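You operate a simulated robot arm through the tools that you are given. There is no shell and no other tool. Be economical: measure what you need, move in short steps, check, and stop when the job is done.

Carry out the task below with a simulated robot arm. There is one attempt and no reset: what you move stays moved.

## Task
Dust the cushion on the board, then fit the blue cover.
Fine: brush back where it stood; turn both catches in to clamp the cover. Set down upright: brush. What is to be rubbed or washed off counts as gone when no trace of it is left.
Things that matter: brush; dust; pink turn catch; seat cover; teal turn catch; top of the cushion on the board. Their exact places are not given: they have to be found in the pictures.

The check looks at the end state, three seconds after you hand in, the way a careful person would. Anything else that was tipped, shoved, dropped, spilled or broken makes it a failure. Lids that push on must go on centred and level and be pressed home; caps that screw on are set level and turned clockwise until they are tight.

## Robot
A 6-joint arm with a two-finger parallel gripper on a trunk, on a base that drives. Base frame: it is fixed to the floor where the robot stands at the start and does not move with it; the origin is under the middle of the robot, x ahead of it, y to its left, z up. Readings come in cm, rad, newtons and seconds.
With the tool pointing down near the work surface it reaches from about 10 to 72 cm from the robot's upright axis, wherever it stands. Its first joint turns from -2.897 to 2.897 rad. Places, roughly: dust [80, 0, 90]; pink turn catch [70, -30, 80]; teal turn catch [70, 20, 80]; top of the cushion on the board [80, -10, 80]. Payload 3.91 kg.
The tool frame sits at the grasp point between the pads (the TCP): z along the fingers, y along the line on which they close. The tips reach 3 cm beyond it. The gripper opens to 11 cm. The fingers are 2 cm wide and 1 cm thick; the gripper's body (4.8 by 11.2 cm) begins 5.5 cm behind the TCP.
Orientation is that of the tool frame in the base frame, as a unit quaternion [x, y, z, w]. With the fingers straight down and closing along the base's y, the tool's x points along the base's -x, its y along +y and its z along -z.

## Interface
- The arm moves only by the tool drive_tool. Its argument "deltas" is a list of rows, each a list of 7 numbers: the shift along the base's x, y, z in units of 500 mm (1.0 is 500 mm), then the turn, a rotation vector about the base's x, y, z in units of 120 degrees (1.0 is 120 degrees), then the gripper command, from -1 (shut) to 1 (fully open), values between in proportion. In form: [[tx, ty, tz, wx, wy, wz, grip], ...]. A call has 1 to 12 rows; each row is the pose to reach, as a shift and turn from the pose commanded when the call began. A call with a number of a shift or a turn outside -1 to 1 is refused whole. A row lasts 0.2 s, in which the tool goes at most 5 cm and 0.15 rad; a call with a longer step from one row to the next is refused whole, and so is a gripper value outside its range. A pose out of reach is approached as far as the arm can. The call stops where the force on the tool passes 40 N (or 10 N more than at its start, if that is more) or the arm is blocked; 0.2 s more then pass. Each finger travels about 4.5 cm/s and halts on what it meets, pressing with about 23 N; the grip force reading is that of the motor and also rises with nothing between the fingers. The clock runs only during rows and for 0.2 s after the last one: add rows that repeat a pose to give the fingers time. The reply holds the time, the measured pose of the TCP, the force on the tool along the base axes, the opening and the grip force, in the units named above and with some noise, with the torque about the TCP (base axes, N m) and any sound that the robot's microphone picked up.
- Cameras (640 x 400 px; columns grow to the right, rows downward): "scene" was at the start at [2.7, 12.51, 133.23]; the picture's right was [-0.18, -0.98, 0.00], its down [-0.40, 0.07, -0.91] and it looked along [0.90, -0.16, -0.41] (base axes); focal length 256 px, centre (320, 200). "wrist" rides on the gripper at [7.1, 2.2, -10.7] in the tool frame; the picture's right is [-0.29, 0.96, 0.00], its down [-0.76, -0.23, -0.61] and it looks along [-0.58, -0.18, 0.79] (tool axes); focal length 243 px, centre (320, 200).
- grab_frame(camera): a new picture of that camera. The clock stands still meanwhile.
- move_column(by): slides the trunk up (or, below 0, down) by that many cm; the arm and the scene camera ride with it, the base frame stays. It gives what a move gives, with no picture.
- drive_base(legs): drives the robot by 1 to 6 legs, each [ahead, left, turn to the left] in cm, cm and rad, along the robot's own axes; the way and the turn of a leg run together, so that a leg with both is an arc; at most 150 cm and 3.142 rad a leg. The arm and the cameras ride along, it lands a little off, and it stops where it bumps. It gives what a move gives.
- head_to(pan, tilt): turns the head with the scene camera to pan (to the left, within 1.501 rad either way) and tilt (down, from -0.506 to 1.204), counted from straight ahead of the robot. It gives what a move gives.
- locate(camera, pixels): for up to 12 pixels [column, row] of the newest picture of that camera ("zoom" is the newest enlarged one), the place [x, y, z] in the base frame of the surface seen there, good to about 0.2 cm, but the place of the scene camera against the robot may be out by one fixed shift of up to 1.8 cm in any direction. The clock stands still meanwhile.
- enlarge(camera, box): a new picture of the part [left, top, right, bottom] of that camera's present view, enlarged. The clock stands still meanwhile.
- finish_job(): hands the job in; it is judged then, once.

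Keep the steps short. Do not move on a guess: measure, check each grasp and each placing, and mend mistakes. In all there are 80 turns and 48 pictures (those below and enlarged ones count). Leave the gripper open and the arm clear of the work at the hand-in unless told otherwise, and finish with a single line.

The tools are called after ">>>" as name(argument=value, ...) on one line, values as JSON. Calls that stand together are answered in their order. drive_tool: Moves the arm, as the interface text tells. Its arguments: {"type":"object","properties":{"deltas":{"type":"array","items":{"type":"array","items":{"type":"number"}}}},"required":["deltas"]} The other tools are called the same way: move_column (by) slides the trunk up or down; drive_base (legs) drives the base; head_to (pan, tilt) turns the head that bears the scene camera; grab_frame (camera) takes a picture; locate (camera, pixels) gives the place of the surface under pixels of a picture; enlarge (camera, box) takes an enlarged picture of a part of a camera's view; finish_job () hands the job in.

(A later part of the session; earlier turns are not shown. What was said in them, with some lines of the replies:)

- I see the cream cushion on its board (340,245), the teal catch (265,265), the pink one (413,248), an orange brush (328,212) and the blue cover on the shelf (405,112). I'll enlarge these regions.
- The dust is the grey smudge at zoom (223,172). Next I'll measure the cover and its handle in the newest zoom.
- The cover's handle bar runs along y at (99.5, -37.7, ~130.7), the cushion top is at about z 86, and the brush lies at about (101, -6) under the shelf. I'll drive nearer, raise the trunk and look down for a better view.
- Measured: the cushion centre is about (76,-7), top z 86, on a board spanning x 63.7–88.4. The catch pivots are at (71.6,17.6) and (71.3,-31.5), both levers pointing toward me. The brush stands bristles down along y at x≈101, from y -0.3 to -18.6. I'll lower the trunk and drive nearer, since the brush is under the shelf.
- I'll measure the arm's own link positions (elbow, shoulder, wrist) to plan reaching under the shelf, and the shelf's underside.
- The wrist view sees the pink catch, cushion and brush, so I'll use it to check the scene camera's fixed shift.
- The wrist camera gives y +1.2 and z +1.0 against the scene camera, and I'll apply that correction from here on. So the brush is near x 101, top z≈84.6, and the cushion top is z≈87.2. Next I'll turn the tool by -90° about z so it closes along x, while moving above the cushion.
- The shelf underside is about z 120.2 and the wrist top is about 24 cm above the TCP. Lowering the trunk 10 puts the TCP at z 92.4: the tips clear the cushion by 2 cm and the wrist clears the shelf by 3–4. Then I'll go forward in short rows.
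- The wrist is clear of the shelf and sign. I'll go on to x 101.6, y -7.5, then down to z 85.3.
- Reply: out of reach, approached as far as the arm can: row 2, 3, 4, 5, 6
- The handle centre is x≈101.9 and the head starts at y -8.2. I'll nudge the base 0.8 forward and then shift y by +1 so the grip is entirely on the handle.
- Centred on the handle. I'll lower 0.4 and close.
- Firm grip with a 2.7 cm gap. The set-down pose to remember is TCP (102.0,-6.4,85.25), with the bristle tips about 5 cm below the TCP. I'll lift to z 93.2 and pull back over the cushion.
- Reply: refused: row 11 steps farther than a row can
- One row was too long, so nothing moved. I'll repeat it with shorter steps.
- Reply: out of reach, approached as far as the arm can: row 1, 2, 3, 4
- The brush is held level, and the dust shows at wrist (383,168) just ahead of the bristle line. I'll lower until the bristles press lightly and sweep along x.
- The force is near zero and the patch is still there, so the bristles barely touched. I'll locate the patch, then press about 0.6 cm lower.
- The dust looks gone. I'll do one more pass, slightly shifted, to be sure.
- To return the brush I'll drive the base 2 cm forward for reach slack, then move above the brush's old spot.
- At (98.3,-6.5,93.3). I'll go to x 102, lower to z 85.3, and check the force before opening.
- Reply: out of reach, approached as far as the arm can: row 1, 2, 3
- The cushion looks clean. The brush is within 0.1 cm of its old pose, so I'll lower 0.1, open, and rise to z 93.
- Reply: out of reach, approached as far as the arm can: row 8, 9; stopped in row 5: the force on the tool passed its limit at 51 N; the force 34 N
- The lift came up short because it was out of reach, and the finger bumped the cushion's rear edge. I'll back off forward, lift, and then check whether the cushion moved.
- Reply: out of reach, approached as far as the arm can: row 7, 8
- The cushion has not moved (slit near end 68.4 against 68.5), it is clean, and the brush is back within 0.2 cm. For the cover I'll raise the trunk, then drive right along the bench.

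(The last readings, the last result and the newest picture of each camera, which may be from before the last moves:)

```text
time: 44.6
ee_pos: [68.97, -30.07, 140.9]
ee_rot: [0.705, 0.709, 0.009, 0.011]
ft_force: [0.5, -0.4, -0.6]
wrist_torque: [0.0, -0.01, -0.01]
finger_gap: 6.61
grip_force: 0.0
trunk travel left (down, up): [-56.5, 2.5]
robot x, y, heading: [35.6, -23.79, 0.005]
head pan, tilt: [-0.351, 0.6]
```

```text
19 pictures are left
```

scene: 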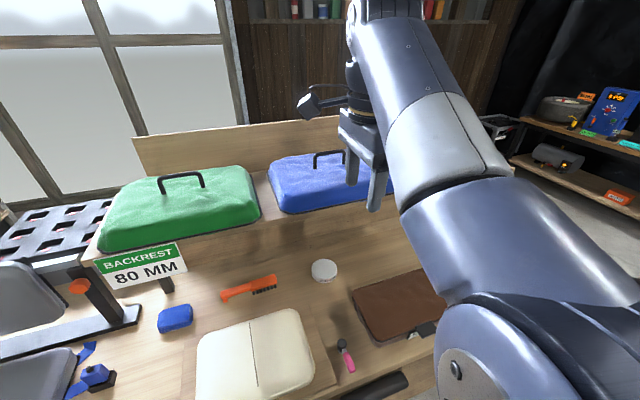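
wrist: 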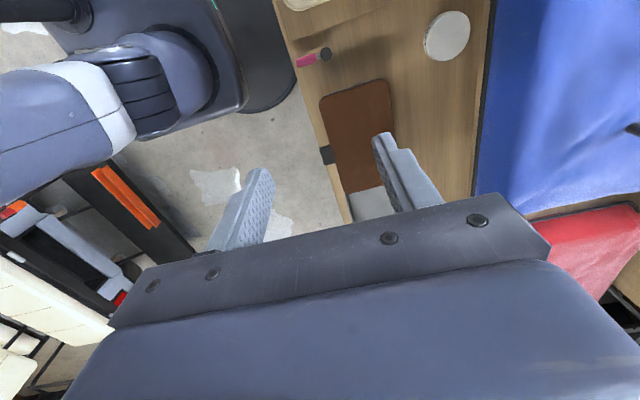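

I'll correct the ~1.7° tilt left by the bump and move toward the blue cover at z ~141, above the handle height of ~132.

>>> drive_tool(deltas=[[0.06, 0, 0, 0.0007, 0.0143, -0.0027, 0.2], [0.12, 0, 0, 0.0007, 0.0143, -0.0027, 0.5], [0.18, -0.02, 0, 0.0007, 0.0143, -0.0027, 1], [0.24, -0.03, 0, 0.0007, 0.0143, -0.0027, 1], [0.3, -0.04, 0, 0.0007, 0.0143, -0.0027, 1], [0.36, -0.05, 0, 0.0007, 0.0143, -0.0027, 1], [0.42, -0.06, 0, 0.0007, 0.0143, -0.0027, 1], [0.42, -0.06, 0, 0.0007, 0.0143, -0.0027, 1]])

>>> grab_frame(camera="wrist")

```text
time: 46.4
ee_pos: [88.18, -32.61, 136.67]
ee_rot: [0.708, 0.706, 0.0, 0.001]
ft_force: [-0.7, -0.1, -0.8]
wrist_torque: [0.01, 0.02, -0.02]
finger_gap: 11.0
grip_force: 0.1
out of reach, approached as far as the arm can: row 1, 2, 3, 4, 5, 6, 7, 8
trunk travel left (down, up): [-56.5, 2.5]
robot x, y, heading: [35.61, -24.03, 0.003]
head pan, tilt: [-0.351, 0.6]
```

```text
18 pictures are left
```

wrist: 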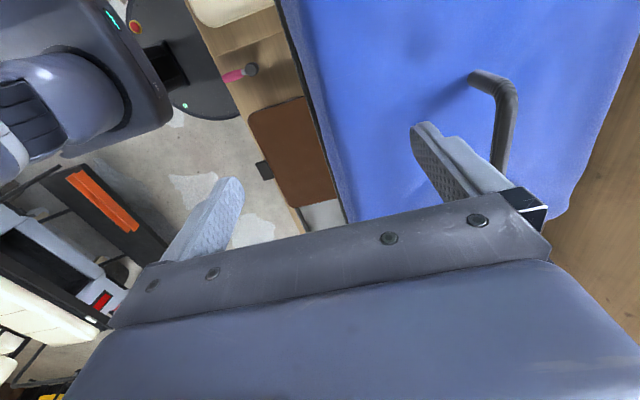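

The arm is at its height limit here, so I need the base closer. I'll measure the base's front edge against the bench front, and the handle.

>>> locate(camera="wrist", pixels=[[245, 115], [232, 60], [205, 110], [240, 125], [255, 110], [475, 78], [505, 85], [500, 150], [315, 100], [285, 10], [640, 60], [580, 210]])

>>> locate(camera="wrist", pixels=[[215, 45], [225, 90], [232, 112], [240, 80], [300, 207], [265, 150], [470, 82], [512, 100], [507, 165], [350, 215], [612, 150], [595, 180]])

```text
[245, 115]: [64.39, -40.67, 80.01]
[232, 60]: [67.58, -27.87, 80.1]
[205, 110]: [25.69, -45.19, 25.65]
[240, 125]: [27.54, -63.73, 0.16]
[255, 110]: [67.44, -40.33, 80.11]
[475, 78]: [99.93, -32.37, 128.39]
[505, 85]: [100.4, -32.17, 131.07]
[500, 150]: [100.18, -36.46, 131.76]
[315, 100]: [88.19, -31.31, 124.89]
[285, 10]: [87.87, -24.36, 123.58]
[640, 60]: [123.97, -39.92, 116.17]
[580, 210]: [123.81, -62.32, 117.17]
```

```text
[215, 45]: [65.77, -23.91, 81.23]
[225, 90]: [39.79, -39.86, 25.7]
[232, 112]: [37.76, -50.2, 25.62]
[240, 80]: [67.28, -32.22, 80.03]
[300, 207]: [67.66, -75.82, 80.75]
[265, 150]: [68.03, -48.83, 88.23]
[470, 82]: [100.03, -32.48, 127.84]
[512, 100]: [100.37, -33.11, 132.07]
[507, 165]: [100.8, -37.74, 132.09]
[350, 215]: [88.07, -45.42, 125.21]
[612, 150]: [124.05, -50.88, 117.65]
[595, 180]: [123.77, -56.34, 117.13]
```

The base edge is already near the bench front, so instead of driving closer I'll tilt the tool 25° forward, which is fine on the round bar. The bar centre is about (100.6,-36.6,131.4). I'll tilt now with the gap near 4.2 cm and move to the pre-grasp at (98,-36.6,136.7).

>>> drive_tool(deltas=[[0, 0, 0, 0, -0.052, 0, 0.2], [0, 0, 0, 0, -0.104, 0, -0.1], [0.0, -0.02, 0, 0, -0.156, 0, -0.236], [0.04, -0.04, 0, 0, -0.208, 0, -0.236], [0.09, -0.06, 0, 0, -0.208, 0, -0.236], [0.14, -0.08, 0, 0, -0.208, 0, -0.236], [0.196, -0.08, 0, 0, -0.208, 0, -0.236], [0.196, -0.08, 0, 0, -0.208, 0, -0.236]])

>>> grab_frame(camera="wrist")

```text
time: 48.2
ee_pos: [98.09, -36.47, 137.01]
ee_rot: [0.691, 0.69, 0.154, 0.153]
ft_force: [-0.2, -0.2, 0.0]
wrist_torque: [-0.01, 0.02, 0.01]
finger_gap: 4.2
grip_force: 0.0
trunk travel left (down, up): [-56.5, 2.5]
robot x, y, heading: [35.74, -23.91, 0.007]
head pan, tilt: [-0.351, 0.6]
```

```text
17 pictures are left
```

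wrist: 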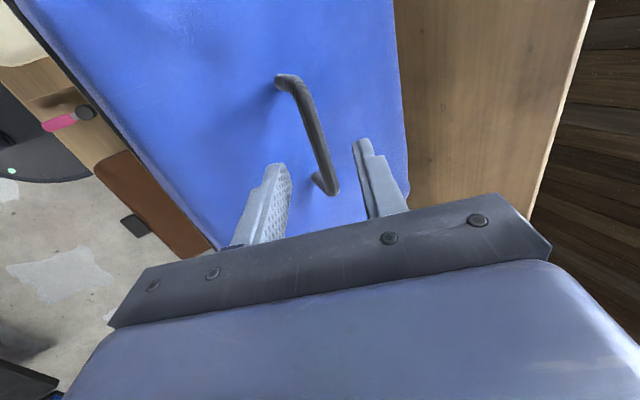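

>>> locate(camera="wrist", pixels=[[280, 78], [295, 85], [312, 135], [330, 187], [318, 180], [300, 110], [398, 60], [405, 160], [200, 235], [290, 60], [332, 210], [320, 145]])

```text
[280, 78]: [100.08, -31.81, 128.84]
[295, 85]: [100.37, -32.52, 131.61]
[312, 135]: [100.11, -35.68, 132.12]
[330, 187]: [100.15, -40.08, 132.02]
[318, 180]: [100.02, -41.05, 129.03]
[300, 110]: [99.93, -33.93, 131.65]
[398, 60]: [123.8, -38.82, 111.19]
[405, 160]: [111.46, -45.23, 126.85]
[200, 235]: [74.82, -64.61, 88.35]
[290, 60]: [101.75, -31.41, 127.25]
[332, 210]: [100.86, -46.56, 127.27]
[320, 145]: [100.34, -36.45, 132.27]
```

The bar is centred at (100.3,-36.6,131.6). I'll move in along the tool axis to TCP (99.9,-36.6,132.4) and close.

>>> drive_tool(deltas=[[0.012, -0.002, -0.03, 0, 0, 0, -0.236], [0.024, -0.002, -0.06, 0, 0, 0, -0.236], [0.036, -0.002, -0.092, 0, 0, 0, -0.236], [0.036, -0.002, -0.092, 0, 0, 0, -0.6], [0.036, -0.002, -0.092, 0, 0, 0, -1], [0.036, -0.002, -0.092, 0, 0, 0, -1], [0.036, -0.002, -0.092, 0, 0, 0, -1], [0.036, -0.002, -0.092, 0, 0, 0, -1]])

```text
time: 50.0
ee_pos: [99.75, -36.6, 132.28]
ee_rot: [0.691, 0.69, 0.153, 0.153]
ft_force: [2.8, -0.7, 5.3]
wrist_torque: [-0.05, -0.06, -0.01]
finger_gap: 1.29
grip_force: 23.4
trunk travel left (down, up): [-56.5, 2.5]
robot x, y, heading: [35.71, -23.74, 0.001]
head pan, tilt: [-0.351, 0.6]
```

Gripped, gap 1.3 cm. I'll lift 1.5 cm with the arm, then 2.3 with the trunk, and look.

>>> drive_tool(deltas=[[0, 0, 0.01, 0, 0, 0, -1], [0, 0, 0.02, 0, 0, 0, -1], [0, 0, 0.03, 0, 0, 0, -1], [0, 0, 0.03, 0, 0, 0, -1]])

>>> move_column(by=2.3)

>>> grab_frame(camera="scene")

```text
time: 51.0
ee_pos: [99.87, -36.77, 133.91]
ee_rot: [0.691, 0.69, 0.152, 0.153]
ft_force: [-0.5, 0.1, -1.8]
wrist_torque: [0.04, -0.01, 0.0]
finger_gap: 1.31
grip_force: 22.8
trunk travel left (down, up): [-56.5, 2.5]
robot x, y, heading: [36.01, -23.7, 0.005]
head pan, tilt: [-0.351, 0.6]
```

```text
time: 51.7
ee_pos: [99.86, -36.66, 136.16]
ee_rot: [0.691, 0.69, 0.152, 0.153]
ft_force: [0.5, 0.5, -1.9]
wrist_torque: [0.02, 0.04, -0.01]
finger_gap: 1.36
grip_force: 22.6
trunk travel left (down, up): [-58.8, 0.2]
robot x, y, heading: [35.66, -23.57, 0.008]
head pan, tilt: [-0.351, 0.6]
```

```text
16 pictures are left
```

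scene: 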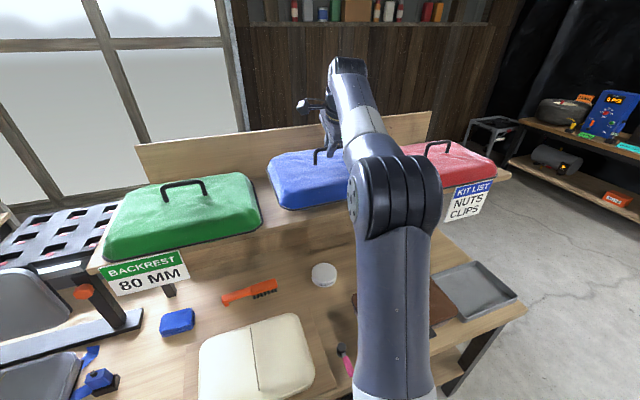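

The cover is lifted, showing about 1.9 N of weight. I'll back off 28 cm straight, then drive 30.7 cm left in front of the cushion.

>>> drive_base(legs=[[-28, 0, 0]])

>>> drive_base(legs=[[0, 30.7, 0]])

>>> head_to(pan=0.0, tilt=0.7)

>>> grab_frame(camera="scene")

>>> grab_frame(camera="wrist")

```text
time: 53.6
ee_pos: [72.08, -36.98, 136.28]
ee_rot: [0.693, 0.688, 0.152, 0.153]
ft_force: [-1.1, -0.9, -2.2]
wrist_torque: [0.01, 0.02, 0.0]
finger_gap: 1.35
grip_force: 22.7
trunk travel left (down, up): [-58.8, 0.2]
robot x, y, heading: [8.1, -23.87, 0.002]
head pan, tilt: [-0.351, 0.6]
```

```text
time: 55.7
ee_pos: [72.16, -5.89, 136.1]
ee_rot: [0.693, 0.688, 0.151, 0.154]
ft_force: [1.0, 0.3, -2.3]
wrist_torque: [0.03, -0.02, 0.0]
finger_gap: 1.33
grip_force: 23.5
trunk travel left (down, up): [-58.8, 0.2]
robot x, y, heading: [8.28, 7.2, 0.003]
head pan, tilt: [-0.351, 0.6]
```

```text
time: 56.6
ee_pos: [72.13, -5.95, 136.19]
ee_rot: [0.693, 0.688, 0.152, 0.153]
ft_force: [0.8, 0.5, -1.5]
wrist_torque: [0.0, 0.02, 0.02]
finger_gap: 1.34
grip_force: 23.5
trunk travel left (down, up): [-58.8, 0.2]
robot x, y, heading: [8.47, 6.72, 0.002]
head pan, tilt: [0.0, 0.7]
```

```text
15 pictures are left
```

scene: 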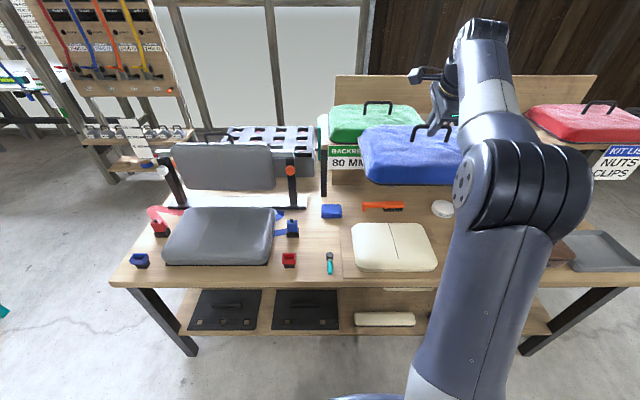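

```text
14 pictures are left
```

wrist: 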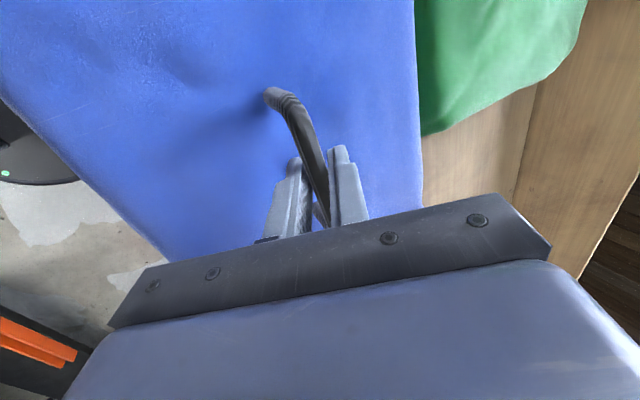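

>>> enlarge(camera="scene", box=[340, 100, 480, 200])

>>> locate(camera="wrist", pixels=[[416, 30], [420, 150], [60, 150], [120, 215], [280, 95], [300, 115], [250, 170], [200, 60], [390, 60], [380, 150]])

```text
4.00 times, centred on (410, 150) of scene
```

zoom: 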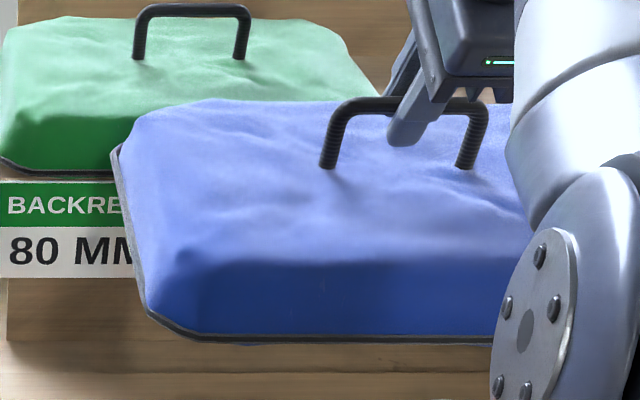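

```text
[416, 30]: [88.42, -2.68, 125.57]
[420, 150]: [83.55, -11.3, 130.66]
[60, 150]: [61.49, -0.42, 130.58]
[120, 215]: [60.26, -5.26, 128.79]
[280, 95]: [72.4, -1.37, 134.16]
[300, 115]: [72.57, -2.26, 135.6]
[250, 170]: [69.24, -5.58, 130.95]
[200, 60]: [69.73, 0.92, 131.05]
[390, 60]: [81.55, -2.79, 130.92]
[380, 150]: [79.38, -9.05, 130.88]
```

>>> locate(camera="zoom", pixels=[[155, 315], [200, 338], [116, 160], [340, 340], [480, 340], [330, 160], [467, 160], [350, 108], [113, 180], [140, 280]])

```text
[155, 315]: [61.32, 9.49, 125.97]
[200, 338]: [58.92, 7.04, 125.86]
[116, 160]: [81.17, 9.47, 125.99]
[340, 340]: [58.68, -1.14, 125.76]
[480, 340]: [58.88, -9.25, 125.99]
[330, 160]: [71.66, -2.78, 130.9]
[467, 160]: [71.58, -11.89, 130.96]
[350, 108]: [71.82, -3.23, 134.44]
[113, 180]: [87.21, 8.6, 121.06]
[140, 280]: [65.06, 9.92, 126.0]
```

The cover hangs level, with half-sizes about 12.9 × 17.2 around the handle. The target is the cushion centre (76.5,-5.8), so TCP x ≈ 76.0. I'll back 1 cm to clear the sign, then lower the trunk 36 cm.

>>> drive_tool(deltas=[[-0.01, 0.0, 0, 0, 0, 0.0027, -1], [-0.02, 0.002, 0, 0, 0, 0.0027, -1]])

>>> move_column(by=-36)

>>> grab_frame(camera="scene")

```text
time: 57.2
ee_pos: [71.08, -5.84, 136.1]
ee_rot: [0.691, 0.69, 0.152, 0.152]
ft_force: [-0.7, 0.0, -2.4]
wrist_torque: [0.04, 0.01, 0.02]
finger_gap: 1.34
grip_force: 23.3
trunk travel left (down, up): [-58.8, 0.2]
robot x, y, heading: [8.32, 7.26, 0.006]
head pan, tilt: [0.0, 0.7]
```

```text
time: 60.7
ee_pos: [71.08, -5.79, 100.23]
ee_rot: [0.691, 0.689, 0.152, 0.153]
ft_force: [-0.4, -1.0, -2.0]
wrist_torque: [0.05, -0.01, -0.01]
finger_gap: 1.31
grip_force: 22.8
trunk travel left (down, up): [-22.8, 36.2]
robot x, y, heading: [8.4, 7.34, 0.004]
head pan, tilt: [0.0, 0.7]
```

```text
12 pictures are left
```

scene: 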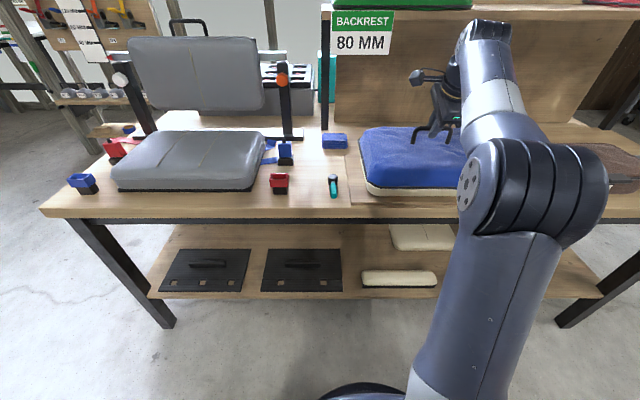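

The cover hovers over the cushion. I'll go forward to TCP x 76.0, lower to z 94, and check.

>>> drive_tool(deltas=[[0.04, 0, 0, 0, 0, 0, -1], [0.08, 0, 0, 0, 0, 0, -1], [0.099, 0, 0, 0, 0, 0, -1], [0.099, 0, -0.04, 0, 0, 0, -1], [0.099, 0, -0.08, 0, 0, 0, -1], [0.099, 0, -0.11, 0, 0, 0, -1], [0.099, 0, -0.12, 0, 0, 0, -1], [0.099, 0, -0.12, 0, 0, 0, -1]])

>>> enlarge(camera="scene", box=[310, 110, 510, 235])

```text
time: 62.5
ee_pos: [76.18, -5.8, 93.88]
ee_rot: [0.691, 0.69, 0.152, 0.153]
ft_force: [-0.1, -0.2, -2.3]
wrist_torque: [0.02, 0.01, 0.05]
finger_gap: 1.32
grip_force: 22.9
trunk travel left (down, up): [-22.8, 36.2]
robot x, y, heading: [8.56, 7.46, 0.003]
head pan, tilt: [0.0, 0.7]
```

```text
3.20 times, centred on (410, 172) of scene
```

zoom: 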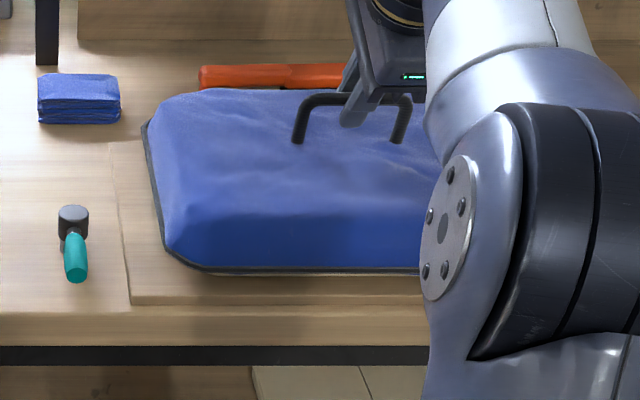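

>>> locate(camera="zoom", pixels=[[300, 270], [400, 271], [160, 225], [147, 140], [133, 303], [110, 150], [300, 303], [300, 138], [398, 138], [310, 100], [75, 215], [73, 278]])

```text
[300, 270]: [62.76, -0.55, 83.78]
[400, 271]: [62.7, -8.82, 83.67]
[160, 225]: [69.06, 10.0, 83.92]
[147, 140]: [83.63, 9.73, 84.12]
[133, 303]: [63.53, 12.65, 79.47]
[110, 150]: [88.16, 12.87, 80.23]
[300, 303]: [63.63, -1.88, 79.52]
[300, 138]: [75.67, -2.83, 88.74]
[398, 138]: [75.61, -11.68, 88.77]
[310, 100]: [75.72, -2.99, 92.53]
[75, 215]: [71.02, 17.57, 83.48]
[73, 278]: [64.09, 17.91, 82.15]
```

The cover centre is within 0.3 cm of the board centre. I'll trim +0.3 x, +0.2 y and lower slowly until it seats.

>>> drive_tool(deltas=[[0.005, 0.004, 0, 0, 0, 0, -1], [0.005, 0.004, -0.015, 0, 0, 0, -1], [0.005, 0.004, -0.03, 0, 0, 0, -1], [0.005, 0.004, -0.038, 0, 0, 0, -1], [0.005, 0.004, -0.046, 0, 0, 0, -1], [0.005, 0.004, -0.052, 0, 0, 0, -1], [0.005, 0.004, -0.058, 0, 0, 0, -1], [0.005, 0.004, -0.058, 0, 0, 0, -1]])

```text
time: 63.9
ee_pos: [76.54, -5.56, 92.35]
ee_rot: [0.689, 0.688, 0.159, 0.162]
ft_force: [-0.5, 0.2, 10.5]
wrist_torque: [0.18, 0.0, 0.01]
finger_gap: 1.37
grip_force: 23.1
trunk travel left (down, up): [-22.8, 36.2]
robot x, y, heading: [8.34, 7.25, 0.003]
head pan, tilt: [0.0, 0.7]
stopped in row 6: the force on the tool passed its limit at 41 N (the readings are from after the stop); the commanded pose is now the measured one
```

Contact at z 92.35, matching my estimate for the cover resting on the cushion top. I'll look at the rim.

>>> enlarge(camera="scene", box=[310, 110, 510, 235])

>>> locate(camera="zoom", pixels=[[300, 273], [400, 273], [160, 228], [150, 150], [200, 268], [250, 274], [300, 303], [300, 142], [398, 142], [310, 104], [300, 200], [110, 150]])

```text
3.20 times, centred on (410, 172) of scene
```

zoom: 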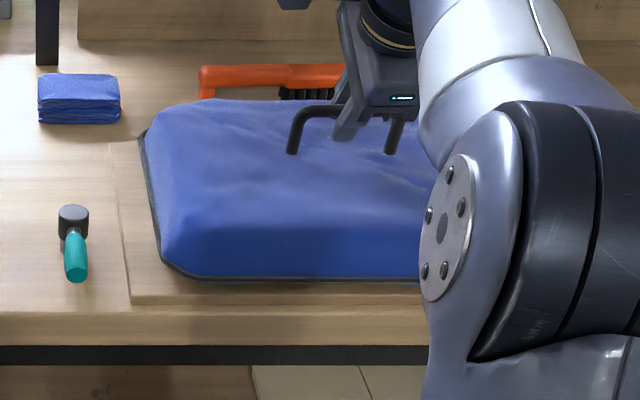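

```text
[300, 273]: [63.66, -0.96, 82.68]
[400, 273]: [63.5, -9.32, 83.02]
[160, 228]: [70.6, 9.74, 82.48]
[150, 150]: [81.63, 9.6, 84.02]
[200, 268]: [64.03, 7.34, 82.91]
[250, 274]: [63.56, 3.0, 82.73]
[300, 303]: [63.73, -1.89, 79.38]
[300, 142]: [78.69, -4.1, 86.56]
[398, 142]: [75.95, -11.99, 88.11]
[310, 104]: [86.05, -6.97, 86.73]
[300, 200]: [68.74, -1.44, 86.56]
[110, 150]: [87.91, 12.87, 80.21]
```

The rim sits about z 82.7 in the scene frame, with the board at 80.2, so it may not be fully home. I'll press down again gently in tiny steps while still holding.

>>> drive_tool(deltas=[[-0.003, 0, -0.004, 0, 0, 0, -1], [-0.003, 0, -0.008, 0, 0, 0, -1], [-0.003, 0, -0.012, 0, 0, 0, -1], [-0.003, 0, -0.016, 0, 0, 0, -1], [-0.003, 0, -0.02, 0, 0, 0, -1], [-0.003, 0, -0.024, 0, 0, 0, -1]])

```text
time: 64.6
ee_pos: [76.51, -5.47, 92.43]
ee_rot: [0.688, 0.687, 0.162, 0.167]
ft_force: [-1.9, -1.0, 8.0]
wrist_torque: [0.11, 0.0, 0.01]
finger_gap: 1.36
grip_force: 23.3
trunk travel left (down, up): [-22.8, 36.2]
robot x, y, heading: [8.41, 7.49, -0.002]
head pan, tilt: [0.0, 0.7]
stopped in row 3: the force on the tool passed its limit at 42 N (the readings are from after the stop); the commanded pose is now the measured one
```

It is solid at 92.4 with 42 N, so it rests on the cushion. I'll open and back off along the tool axis, then inspect.

>>> drive_tool(deltas=[[0, 0, 0.0, 0, 0, 0, -0.6], [0, 0, 0.0, 0, 0, 0, -0.25], [0, 0, 0.0, 0, 0, 0, -0.25], [-0.02, 0, 0.04, 0, 0, 0, -0.25], [-0.04, 0, 0.08, 0, 0, 0, -0.25], [-0.07, 0, 0.13, 0, 0, 0, -0.25], [-0.12, 0, 0.2, 0, 0.05, 0, -0.25], [-0.18, 0, 0.27, 0, 0.1, 0, -0.25], [-0.24, 0, 0.33, 0, 0.15, 0, -0.25], [-0.3, 0, 0.38, 0, 0.2, 0, -0.25], [-0.36, 0, 0.42, 0, 0.22, 0, -0.25], [-0.42, 0, 0.44, 0, 0.22, 0, -0.25]])

>>> grab_frame(camera="scene")

```text
time: 67.2
ee_pos: [53.56, -4.59, 105.86]
ee_rot: [0.706, 0.708, 0.002, 0.009]
ft_force: [-0.1, -1.3, 1.2]
wrist_torque: [0.0, 0.0, 0.0]
finger_gap: 4.11
grip_force: 0.0
out of reach, approached as far as the arm can: row 9, 10, 11, 12
trunk travel left (down, up): [-22.8, 36.2]
robot x, y, heading: [8.37, 7.3, 0.004]
head pan, tilt: [0.0, 0.7]
```

```text
9 pictures are left
```

scene: 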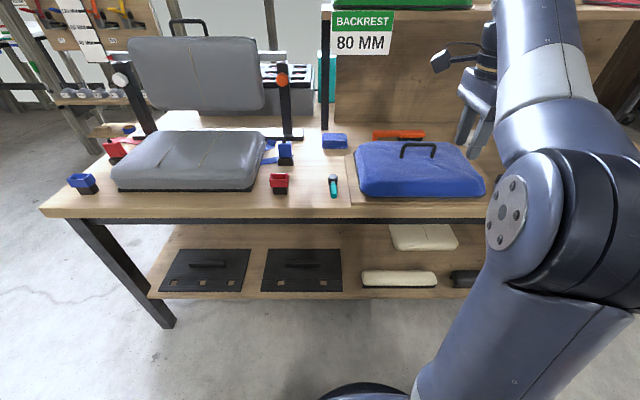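

>>> locate(camera="scene", pixels=[[370, 195], [420, 195], [470, 194], [358, 180], [355, 158], [484, 180], [480, 190], [400, 155], [435, 155], [405, 144], [430, 144], [484, 188]])

>>> enlarge(camera="scene", box=[315, 125, 505, 215])

>>> locate(camera="zoom", pixels=[[150, 225], [170, 233], [300, 235], [450, 233], [545, 228], [140, 190], [132, 120], [300, 240], [570, 200], [560, 180], [300, 105], [400, 105]])

```text
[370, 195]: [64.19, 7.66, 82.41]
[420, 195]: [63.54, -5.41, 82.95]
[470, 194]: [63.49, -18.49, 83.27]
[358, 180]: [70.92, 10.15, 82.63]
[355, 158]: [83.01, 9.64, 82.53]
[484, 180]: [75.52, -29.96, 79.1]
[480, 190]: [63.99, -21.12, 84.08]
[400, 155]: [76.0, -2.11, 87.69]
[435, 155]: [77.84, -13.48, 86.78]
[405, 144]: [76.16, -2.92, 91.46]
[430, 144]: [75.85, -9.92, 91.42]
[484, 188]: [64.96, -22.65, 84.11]
```

```text
3.37 times, centred on (410, 170) of scene
```

zoom: 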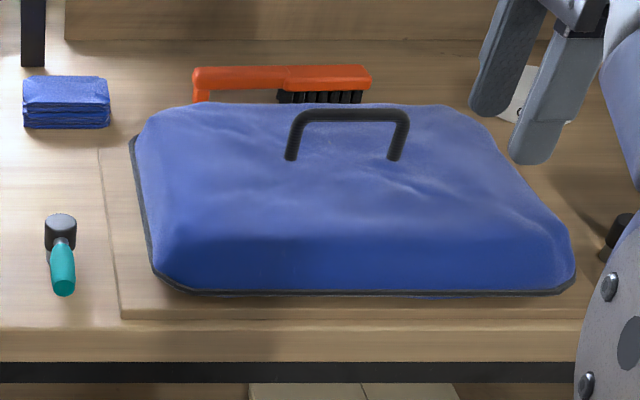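

```text
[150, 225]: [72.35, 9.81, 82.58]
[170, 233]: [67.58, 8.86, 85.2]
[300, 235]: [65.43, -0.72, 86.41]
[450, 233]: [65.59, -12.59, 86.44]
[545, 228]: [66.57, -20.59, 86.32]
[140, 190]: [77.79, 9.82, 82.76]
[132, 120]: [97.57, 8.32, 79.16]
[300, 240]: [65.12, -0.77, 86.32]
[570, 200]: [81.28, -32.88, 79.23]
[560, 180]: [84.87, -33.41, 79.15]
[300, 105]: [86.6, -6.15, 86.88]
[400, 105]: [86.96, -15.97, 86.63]
```

>>> locate(camera="zoom", pixels=[[155, 275], [190, 291], [250, 293], [300, 294], [400, 294], [480, 293], [550, 290], [572, 282], [135, 160], [145, 225], [570, 270], [300, 297]])

>>> locate(camera="zoom", pixels=[[60, 220], [62, 245], [62, 260], [63, 290], [150, 115], [200, 107], [430, 107], [200, 270], [540, 260], [300, 160], [500, 180], [200, 180]])

```text
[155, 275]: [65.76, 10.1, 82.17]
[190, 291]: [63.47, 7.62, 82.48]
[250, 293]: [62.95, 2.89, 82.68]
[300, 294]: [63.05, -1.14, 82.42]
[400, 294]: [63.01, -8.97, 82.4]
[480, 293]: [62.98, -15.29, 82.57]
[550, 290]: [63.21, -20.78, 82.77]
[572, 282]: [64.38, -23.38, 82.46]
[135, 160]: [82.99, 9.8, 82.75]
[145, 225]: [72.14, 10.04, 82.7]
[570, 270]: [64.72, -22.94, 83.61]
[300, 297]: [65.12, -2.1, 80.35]
```

```text
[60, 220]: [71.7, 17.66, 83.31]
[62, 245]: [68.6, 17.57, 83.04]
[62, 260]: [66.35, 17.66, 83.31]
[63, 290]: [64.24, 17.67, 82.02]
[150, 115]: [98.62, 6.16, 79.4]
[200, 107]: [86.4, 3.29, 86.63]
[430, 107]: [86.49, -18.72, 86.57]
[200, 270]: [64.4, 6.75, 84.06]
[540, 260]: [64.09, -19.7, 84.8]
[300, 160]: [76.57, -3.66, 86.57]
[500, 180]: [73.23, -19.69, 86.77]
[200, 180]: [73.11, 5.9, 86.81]
```

The cover is level (rim z 82.4–82.8 all round), centred within 0.3 cm, and resting on the cushion. Next is the teal catch: pivot about (72.0,18.9), lever pointing -x, to be turned until it points -y over the rim. I'll shut the fingers and come down outside it at (67,21.8), tips at lever height.

>>> drive_tool(deltas=[[0.038, 0.075, 0, 0.0048, 0.0074, -0.0013, -1], [0.076, 0.15, 0, 0.0048, 0.0074, -0.0013, -1], [0.115, 0.226, 0, 0.0048, 0.0074, -0.0013, -1], [0.153, 0.3, 0, 0.0048, 0.0074, -0.0013, -1], [0.192, 0.376, -0.02, 0.0048, 0.0074, -0.0013, -1], [0.23, 0.452, -0.06, 0.0048, 0.0074, -0.0013, -1], [0.269, 0.528, -0.09, 0.0048, 0.0074, -0.0013, -1], [0.269, 0.528, -0.17, 0.0048, 0.0074, -0.0013, -1], [0.269, 0.528, -0.25, 0.0048, 0.0074, -0.0013, -1], [0.269, 0.528, -0.31, 0.0048, 0.0074, -0.0013, -1]])

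>>> grab_frame(camera="wrist")

```text
time: 69.4
ee_pos: [67.2, 21.45, 90.08]
ee_rot: [0.708, 0.706, -0.002, -0.005]
ft_force: [-0.2, 0.0, 0.0]
wrist_torque: [0.02, -0.03, -0.01]
finger_gap: 0.01
grip_force: 23.1
out of reach, approached as far as the arm can: row 1, 2, 3, 4, 5, 6, 7
trunk travel left (down, up): [-22.8, 36.2]
robot x, y, heading: [8.31, 7.26, -0.0]
head pan, tilt: [0.0, 0.7]
```

```text
7 pictures are left
```

wrist: 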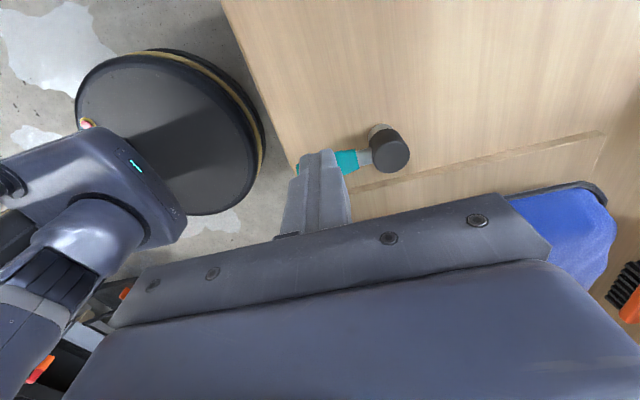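

>>> locate(camera="wrist", pixels=[[390, 150], [400, 140], [360, 158], [345, 157], [296, 168], [600, 135], [380, 130], [350, 172], [370, 160], [480, 170], [520, 197]])

```text
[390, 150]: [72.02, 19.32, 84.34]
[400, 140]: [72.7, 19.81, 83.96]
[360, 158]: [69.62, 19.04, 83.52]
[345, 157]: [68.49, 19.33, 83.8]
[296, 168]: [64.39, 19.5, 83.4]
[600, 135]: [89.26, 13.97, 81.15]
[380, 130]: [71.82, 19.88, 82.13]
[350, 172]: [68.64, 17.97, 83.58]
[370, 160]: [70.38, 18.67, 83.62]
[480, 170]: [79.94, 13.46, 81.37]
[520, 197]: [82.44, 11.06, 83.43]
```

The lever and pivot (72.0,18.95) are confirmed, with the lever top at z≈84. I'll lower the tips to 82.3 and push the lever round in an arc to 90°.

>>> drive_tool(deltas=[[0, 0, -0.05, 0, 0, 0, -1], [0, 0, -0.0956, 0, 0, 0, -1], [-0.004, -0.011, -0.0956, 0, 0, 0, -1], [-0.0106, -0.038, -0.0956, 0, 0, 0, -1], [-0.01, -0.066, -0.0956, 0, 0, 0, -1], [-0.002, -0.093, -0.0956, 0, 0, 0, -1], [0.012, -0.117, -0.0956, 0, 0, 0, -1], [0.032, -0.136, -0.0956, 0, 0, 0, -1], [0.057, -0.15, -0.0956, 0, 0, 0, -1], [0.057, -0.15, -0.0956, 0, 0, 0, -1]])

>>> grab_frame(camera="wrist")

```text
time: 71.5
ee_pos: [69.38, 14.33, 85.4]
ee_rot: [0.706, 0.708, -0.009, -0.013]
ft_force: [-18.4, 2.6, 6.1]
wrist_torque: [0.02, 0.39, -0.14]
finger_gap: 0.0
grip_force: 23.4
trunk travel left (down, up): [-22.8, 36.2]
robot x, y, heading: [8.27, 7.57, 0.004]
head pan, tilt: [0.0, 0.7]
stopped in row 10: the force on the tool passed its limit at 48 N (the readings are from after the stop); the commanded pose is now the measured one
```

```text
6 pictures are left
```

wrist: 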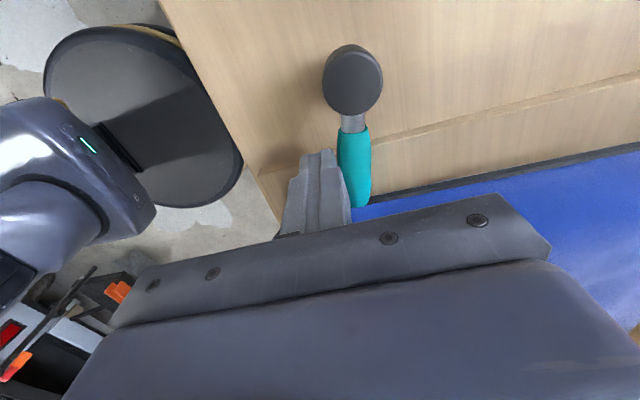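

>>> locate(camera="wrist", pixels=[[352, 75], [353, 120], [354, 150], [357, 200], [340, 165], [370, 165], [372, 200], [450, 185], [550, 165], [420, 120]])

```text
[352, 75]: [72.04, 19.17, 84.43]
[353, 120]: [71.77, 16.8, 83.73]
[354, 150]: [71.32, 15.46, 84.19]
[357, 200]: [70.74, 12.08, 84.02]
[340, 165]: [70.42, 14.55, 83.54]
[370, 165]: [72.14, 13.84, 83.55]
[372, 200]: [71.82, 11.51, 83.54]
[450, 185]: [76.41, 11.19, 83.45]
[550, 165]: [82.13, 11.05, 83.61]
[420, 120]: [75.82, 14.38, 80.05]
```

The lever is now near 82–85° and something resists. I'll push once more gently in +x to see whether this is the stop.

>>> drive_tool(deltas=[[0.004, -0.002, 0, 0, 0, 0, -1], [0.008, -0.004, 0, 0, 0, 0, -1], [0.012, -0.004, 0, 0, 0, 0, -1], [0.016, -0.004, 0, 0, 0, 0, -1], [0.02, -0.004, 0, 0, 0, 0, -1]])

```text
time: 72.1
ee_pos: [69.22, 14.46, 85.36]
ee_rot: [0.705, 0.709, -0.012, -0.017]
ft_force: [-20.1, 2.2, 8.9]
wrist_torque: [-0.01, 0.39, -0.14]
finger_gap: 0.0
grip_force: 23.4
trunk travel left (down, up): [-22.8, 36.2]
robot x, y, heading: [8.26, 7.25, 0.005]
head pan, tilt: [0.0, 0.7]
stopped in row 2: the force on the tool passed its limit at 42 N (the readings are from after the stop); the commanded pose is now the measured one
```

Hard stop. I'll back the finger away, lift, and zoom the scene camera on this lever against the rim.

>>> drive_tool(deltas=[[-0.04, 0.0, 0, 0, 0, 0, -1], [-0.05, 0, 0.05, 0, 0, 0, -1], [-0.05, 0, 0.13, 0, 0, 0, -1], [-0.09, -0.02, 0.19, 0, 0, 0, -1], [-0.15, -0.06, 0.22, 0, 0, 0, -1], [-0.2, -0.12, 0.22, 0, 0, 0, -1]])

>>> enlarge(camera="scene", box=[315, 145, 395, 205])

>>> locate(camera="zoom", pixels=[[150, 240], [200, 240], [240, 240], [280, 240], [300, 240], [320, 240], [250, 250], [280, 255], [290, 300], [310, 200], [200, 250], [330, 270]])

```text
time: 73.5
ee_pos: [59.53, 8.49, 96.3]
ee_rot: [0.705, 0.709, -0.011, -0.017]
ft_force: [0.2, -0.3, 0.1]
wrist_torque: [-0.01, -0.01, -0.01]
finger_gap: 0.01
grip_force: 22.8
trunk travel left (down, up): [-22.8, 36.2]
robot x, y, heading: [8.29, 7.2, 0.004]
head pan, tilt: [0.0, 0.7]
```

```text
6.67 times, centred on (355, 175) of scene
```

zoom: 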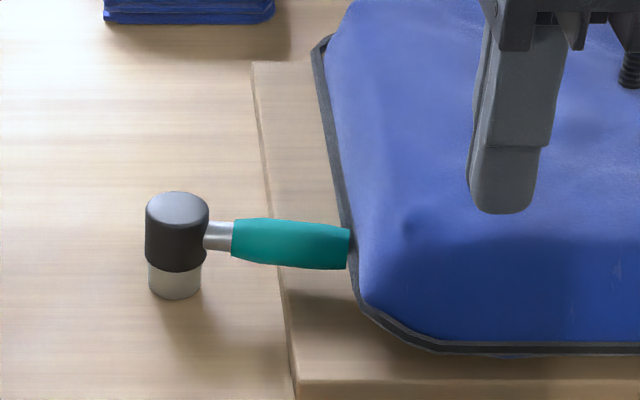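

```text
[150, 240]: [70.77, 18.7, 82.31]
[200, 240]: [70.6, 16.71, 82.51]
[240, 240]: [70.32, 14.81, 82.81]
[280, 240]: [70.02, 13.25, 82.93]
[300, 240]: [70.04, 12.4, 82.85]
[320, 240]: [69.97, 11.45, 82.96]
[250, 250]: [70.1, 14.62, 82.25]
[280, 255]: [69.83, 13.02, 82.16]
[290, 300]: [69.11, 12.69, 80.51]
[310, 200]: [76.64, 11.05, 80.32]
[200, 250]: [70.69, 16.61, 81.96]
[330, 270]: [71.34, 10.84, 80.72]
```

The teal lever points at the cover with its tip right at the rim, about 82–85° turned. I'll now do the pink one, whose stop angle will show whether this is the end stop. I'll drive right 25 cm, square up the tool and come down outside the pink lever at (66.7,-33.3).

>>> drive_base(legs=[[0, -25, 0]])

```text
time: 75.3
ee_pos: [59.59, -16.58, 96.36]
ee_rot: [0.706, 0.708, -0.011, -0.017]
ft_force: [0.1, 0.4, 0.2]
wrist_torque: [0.02, -0.01, 0.01]
finger_gap: 0.0
grip_force: 23.1
trunk travel left (down, up): [-22.8, 36.2]
robot x, y, heading: [8.37, -17.85, 0.001]
head pan, tilt: [0.0, 0.7]
```

>>> drive_tool(deltas=[[0, -0.08, 0, -0.004, -0.0189, -0.0015, -1], [0.03, -0.16, 0, -0.004, -0.0189, -0.0015, -1], [0.07, -0.24, 0, -0.004, -0.0189, -0.0015, -1], [0.11, -0.31, 0, -0.004, -0.0189, -0.0015, -1], [0.142, -0.334, -0.06, -0.004, -0.0189, -0.0015, -1], [0.142, -0.334, -0.12, -0.004, -0.0189, -0.0015, -1], [0.142, -0.334, -0.12, -0.004, -0.0189, -0.0015, -1]])

>>> grab_frame(camera="wrist")

```text
time: 76.9
ee_pos: [66.72, -33.53, 90.33]
ee_rot: [0.707, 0.707, 0.0, 0.0]
ft_force: [-0.7, 0.6, 0.6]
wrist_torque: [0.0, -0.01, -0.03]
finger_gap: 0.01
grip_force: 23.0
trunk travel left (down, up): [-22.8, 36.2]
robot x, y, heading: [8.08, -17.6, -0.004]
head pan, tilt: [0.0, 0.7]
```

```text
4 pictures are left
```

wrist: 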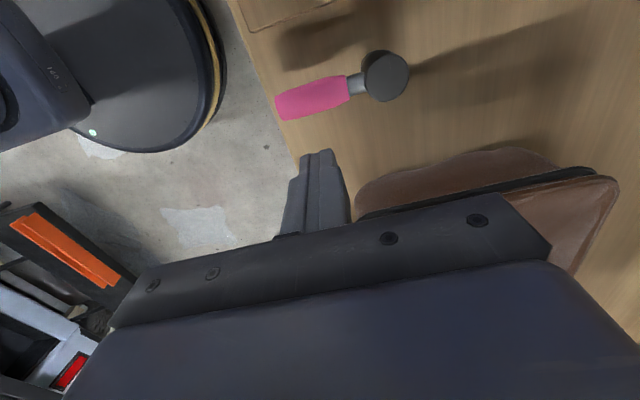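

>>> locate(camera="wrist", pixels=[[385, 75], [385, 60], [355, 84], [300, 100], [310, 85], [315, 115], [278, 105], [430, 170], [400, 185], [360, 205], [500, 155], [580, 200]])

```text
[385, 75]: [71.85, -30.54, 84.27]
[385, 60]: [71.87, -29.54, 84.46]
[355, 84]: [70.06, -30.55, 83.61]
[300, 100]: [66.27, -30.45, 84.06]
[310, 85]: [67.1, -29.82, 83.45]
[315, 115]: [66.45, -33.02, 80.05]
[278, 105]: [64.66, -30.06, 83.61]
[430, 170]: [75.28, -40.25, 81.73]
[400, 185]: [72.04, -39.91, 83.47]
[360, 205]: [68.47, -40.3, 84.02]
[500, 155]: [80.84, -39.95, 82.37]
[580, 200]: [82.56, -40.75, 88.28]
```

The pink pivot is at (71.85,-30.2), and the brown case at y<-40 is clear. I'll lower and push the lever round in an arc toward +y.

>>> drive_tool(deltas=[[0, 0, -0.05, 0, 0, 0, -1], [0, 0, -0.0996, 0, 0, 0, -1], [0.0026, 0.0276, -0.0996, 0, 0, 0, -1], [-0.004, 0.0548, -0.0996, 0, 0, 0, -1], [-0.0036, 0.0828, -0.0996, 0, 0, 0, -1], [0.0044, 0.11, -0.0996, 0, 0, 0, -1], [0.019, 0.1336, -0.0996, 0, 0, 0, -1], [0.039, 0.153, -0.0996, 0, 0, 0, -1], [0.0636, 0.1666, -0.0996, 0, 0, 0, -1], [0.0724, 0.17, -0.0996, 0, 0, 0, -1], [0.0724, 0.17, -0.0996, 0, 0, 0, -1]])

```text
time: 79.0
ee_pos: [68.95, -25.31, 85.41]
ee_rot: [0.71, 0.704, -0.009, -0.007]
ft_force: [-20.7, -1.8, 6.9]
wrist_torque: [0.01, 0.46, 0.15]
finger_gap: 0.0
grip_force: 22.8
trunk travel left (down, up): [-22.8, 36.2]
robot x, y, heading: [8.04, -17.6, -0.005]
head pan, tilt: [0.0, 0.7]
stopped in row 10: the force on the tool passed its limit at 47 N (the readings are from after the stop); the commanded pose is now the measured one
```

The pink lever stopped hard at the same relative angle as the teal one with no rim contact there, so both are at their end stops. I'll back away, lift, open the gripper and retreat.

>>> drive_tool(deltas=[[-0.04, 0, 0, 0, 0, 0, -1], [-0.06, 0, 0.05, 0, 0, 0, -1], [-0.08, 0, 0.12, 0, 0, 0, -1], [-0.12, 0, 0.18, 0, 0, 0, -1], [-0.18, 0, 0.22, 0, 0, 0, 0], [-0.26, 0, 0.24, 0, 0, 0, 1], [-0.34, 0, 0.24, 0, 0, 0, 1], [-0.34, 0, 0.24, 0, 0, 0, 1]])

>>> drive_base(legs=[[-12, 0, 0]])

>>> enlarge(camera="scene", box=[200, 90, 440, 240])

```text
time: 80.8
ee_pos: [52.56, -25.2, 97.08]
ee_rot: [0.709, 0.705, -0.008, -0.005]
ft_force: [0.2, -0.1, -0.3]
wrist_torque: [-0.03, -0.01, -0.02]
finger_gap: 8.56
grip_force: 0.0
trunk travel left (down, up): [-22.8, 36.2]
robot x, y, heading: [8.25, -18.1, 0.001]
head pan, tilt: [0.0, 0.7]
```

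```text
time: 82.0
ee_pos: [40.56, -25.36, 97.24]
ee_rot: [0.709, 0.705, -0.008, -0.004]
ft_force: [0.1, -0.2, 0.2]
wrist_torque: [-0.01, 0.01, -0.03]
finger_gap: 11.02
grip_force: 0.2
trunk travel left (down, up): [-22.8, 36.2]
robot x, y, heading: [-3.66, -17.95, -0.004]
head pan, tilt: [0.0, 0.7]
```

```text
2.67 times, centred on (320, 165) of scene
```

zoom: 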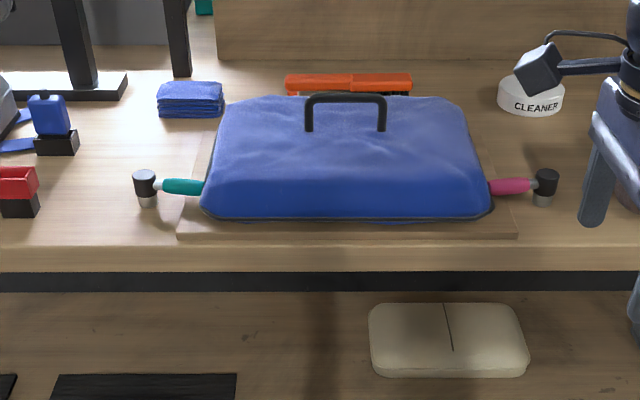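

>>> locate(camera="zoom", pixels=[[144, 177], [170, 186], [200, 188], [546, 175], [520, 185], [492, 187], [215, 216], [345, 219], [475, 218], [310, 97], [382, 97], [348, 80]])

>>> enlarge(camera="scene", box=[360, 130, 420, 180])

```text
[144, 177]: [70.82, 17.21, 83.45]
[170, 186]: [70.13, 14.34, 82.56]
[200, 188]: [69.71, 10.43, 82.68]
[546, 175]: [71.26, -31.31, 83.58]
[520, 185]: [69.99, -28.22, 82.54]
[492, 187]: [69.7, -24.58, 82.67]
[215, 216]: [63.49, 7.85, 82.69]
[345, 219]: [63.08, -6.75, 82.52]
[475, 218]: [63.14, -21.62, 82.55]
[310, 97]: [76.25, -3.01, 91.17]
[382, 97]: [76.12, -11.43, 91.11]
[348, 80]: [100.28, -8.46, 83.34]
```

```text
8.00 times, centred on (390, 155) of scene
```

zoom: 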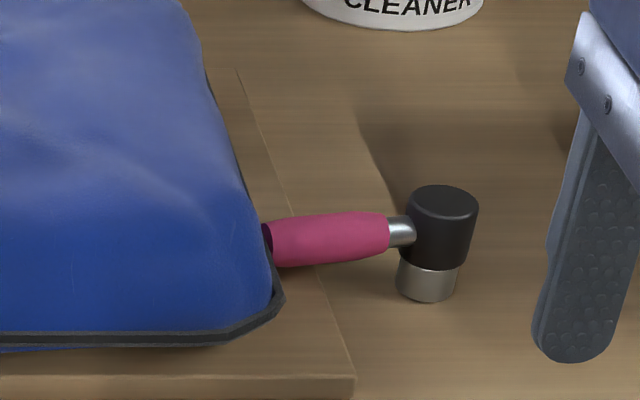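

I want to know whether the levers stopped on the rim or on their own end stops, so I'll measure the gap between tip and rim here.

>>> locate(camera="zoom", pixels=[[268, 230], [272, 262], [280, 240], [275, 275], [282, 295], [225, 130], [240, 170], [330, 215], [330, 262], [380, 225], [445, 205], [400, 235]])

```text
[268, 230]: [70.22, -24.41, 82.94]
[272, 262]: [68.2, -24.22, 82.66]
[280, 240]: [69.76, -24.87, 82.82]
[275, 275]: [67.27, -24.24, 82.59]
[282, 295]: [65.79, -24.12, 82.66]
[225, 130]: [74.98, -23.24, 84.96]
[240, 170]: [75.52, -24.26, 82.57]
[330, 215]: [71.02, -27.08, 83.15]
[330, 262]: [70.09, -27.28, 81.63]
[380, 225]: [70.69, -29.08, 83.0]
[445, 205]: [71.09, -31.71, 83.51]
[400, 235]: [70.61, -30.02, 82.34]
```

Both levers stopped at the same angle, about 81°, though their gaps to the rim differ slightly, so that is their own end stop. The cover is level and centred, the brush is in place, the gripper is open and the arm is clear. I'm handing in.

>>> finish_job()

```text
The job is handed in.
```

I handed the job in: the cushion is dusted, the brush is back upright within about 0.2 cm of its spot, the blue cover sits level and centred on the cushion, and both catches are turned in about 81° until they stopped hard, though I inferred rather than confirmed that this is their end stop, and the cover's rim rests about 1.4 cm above the board.
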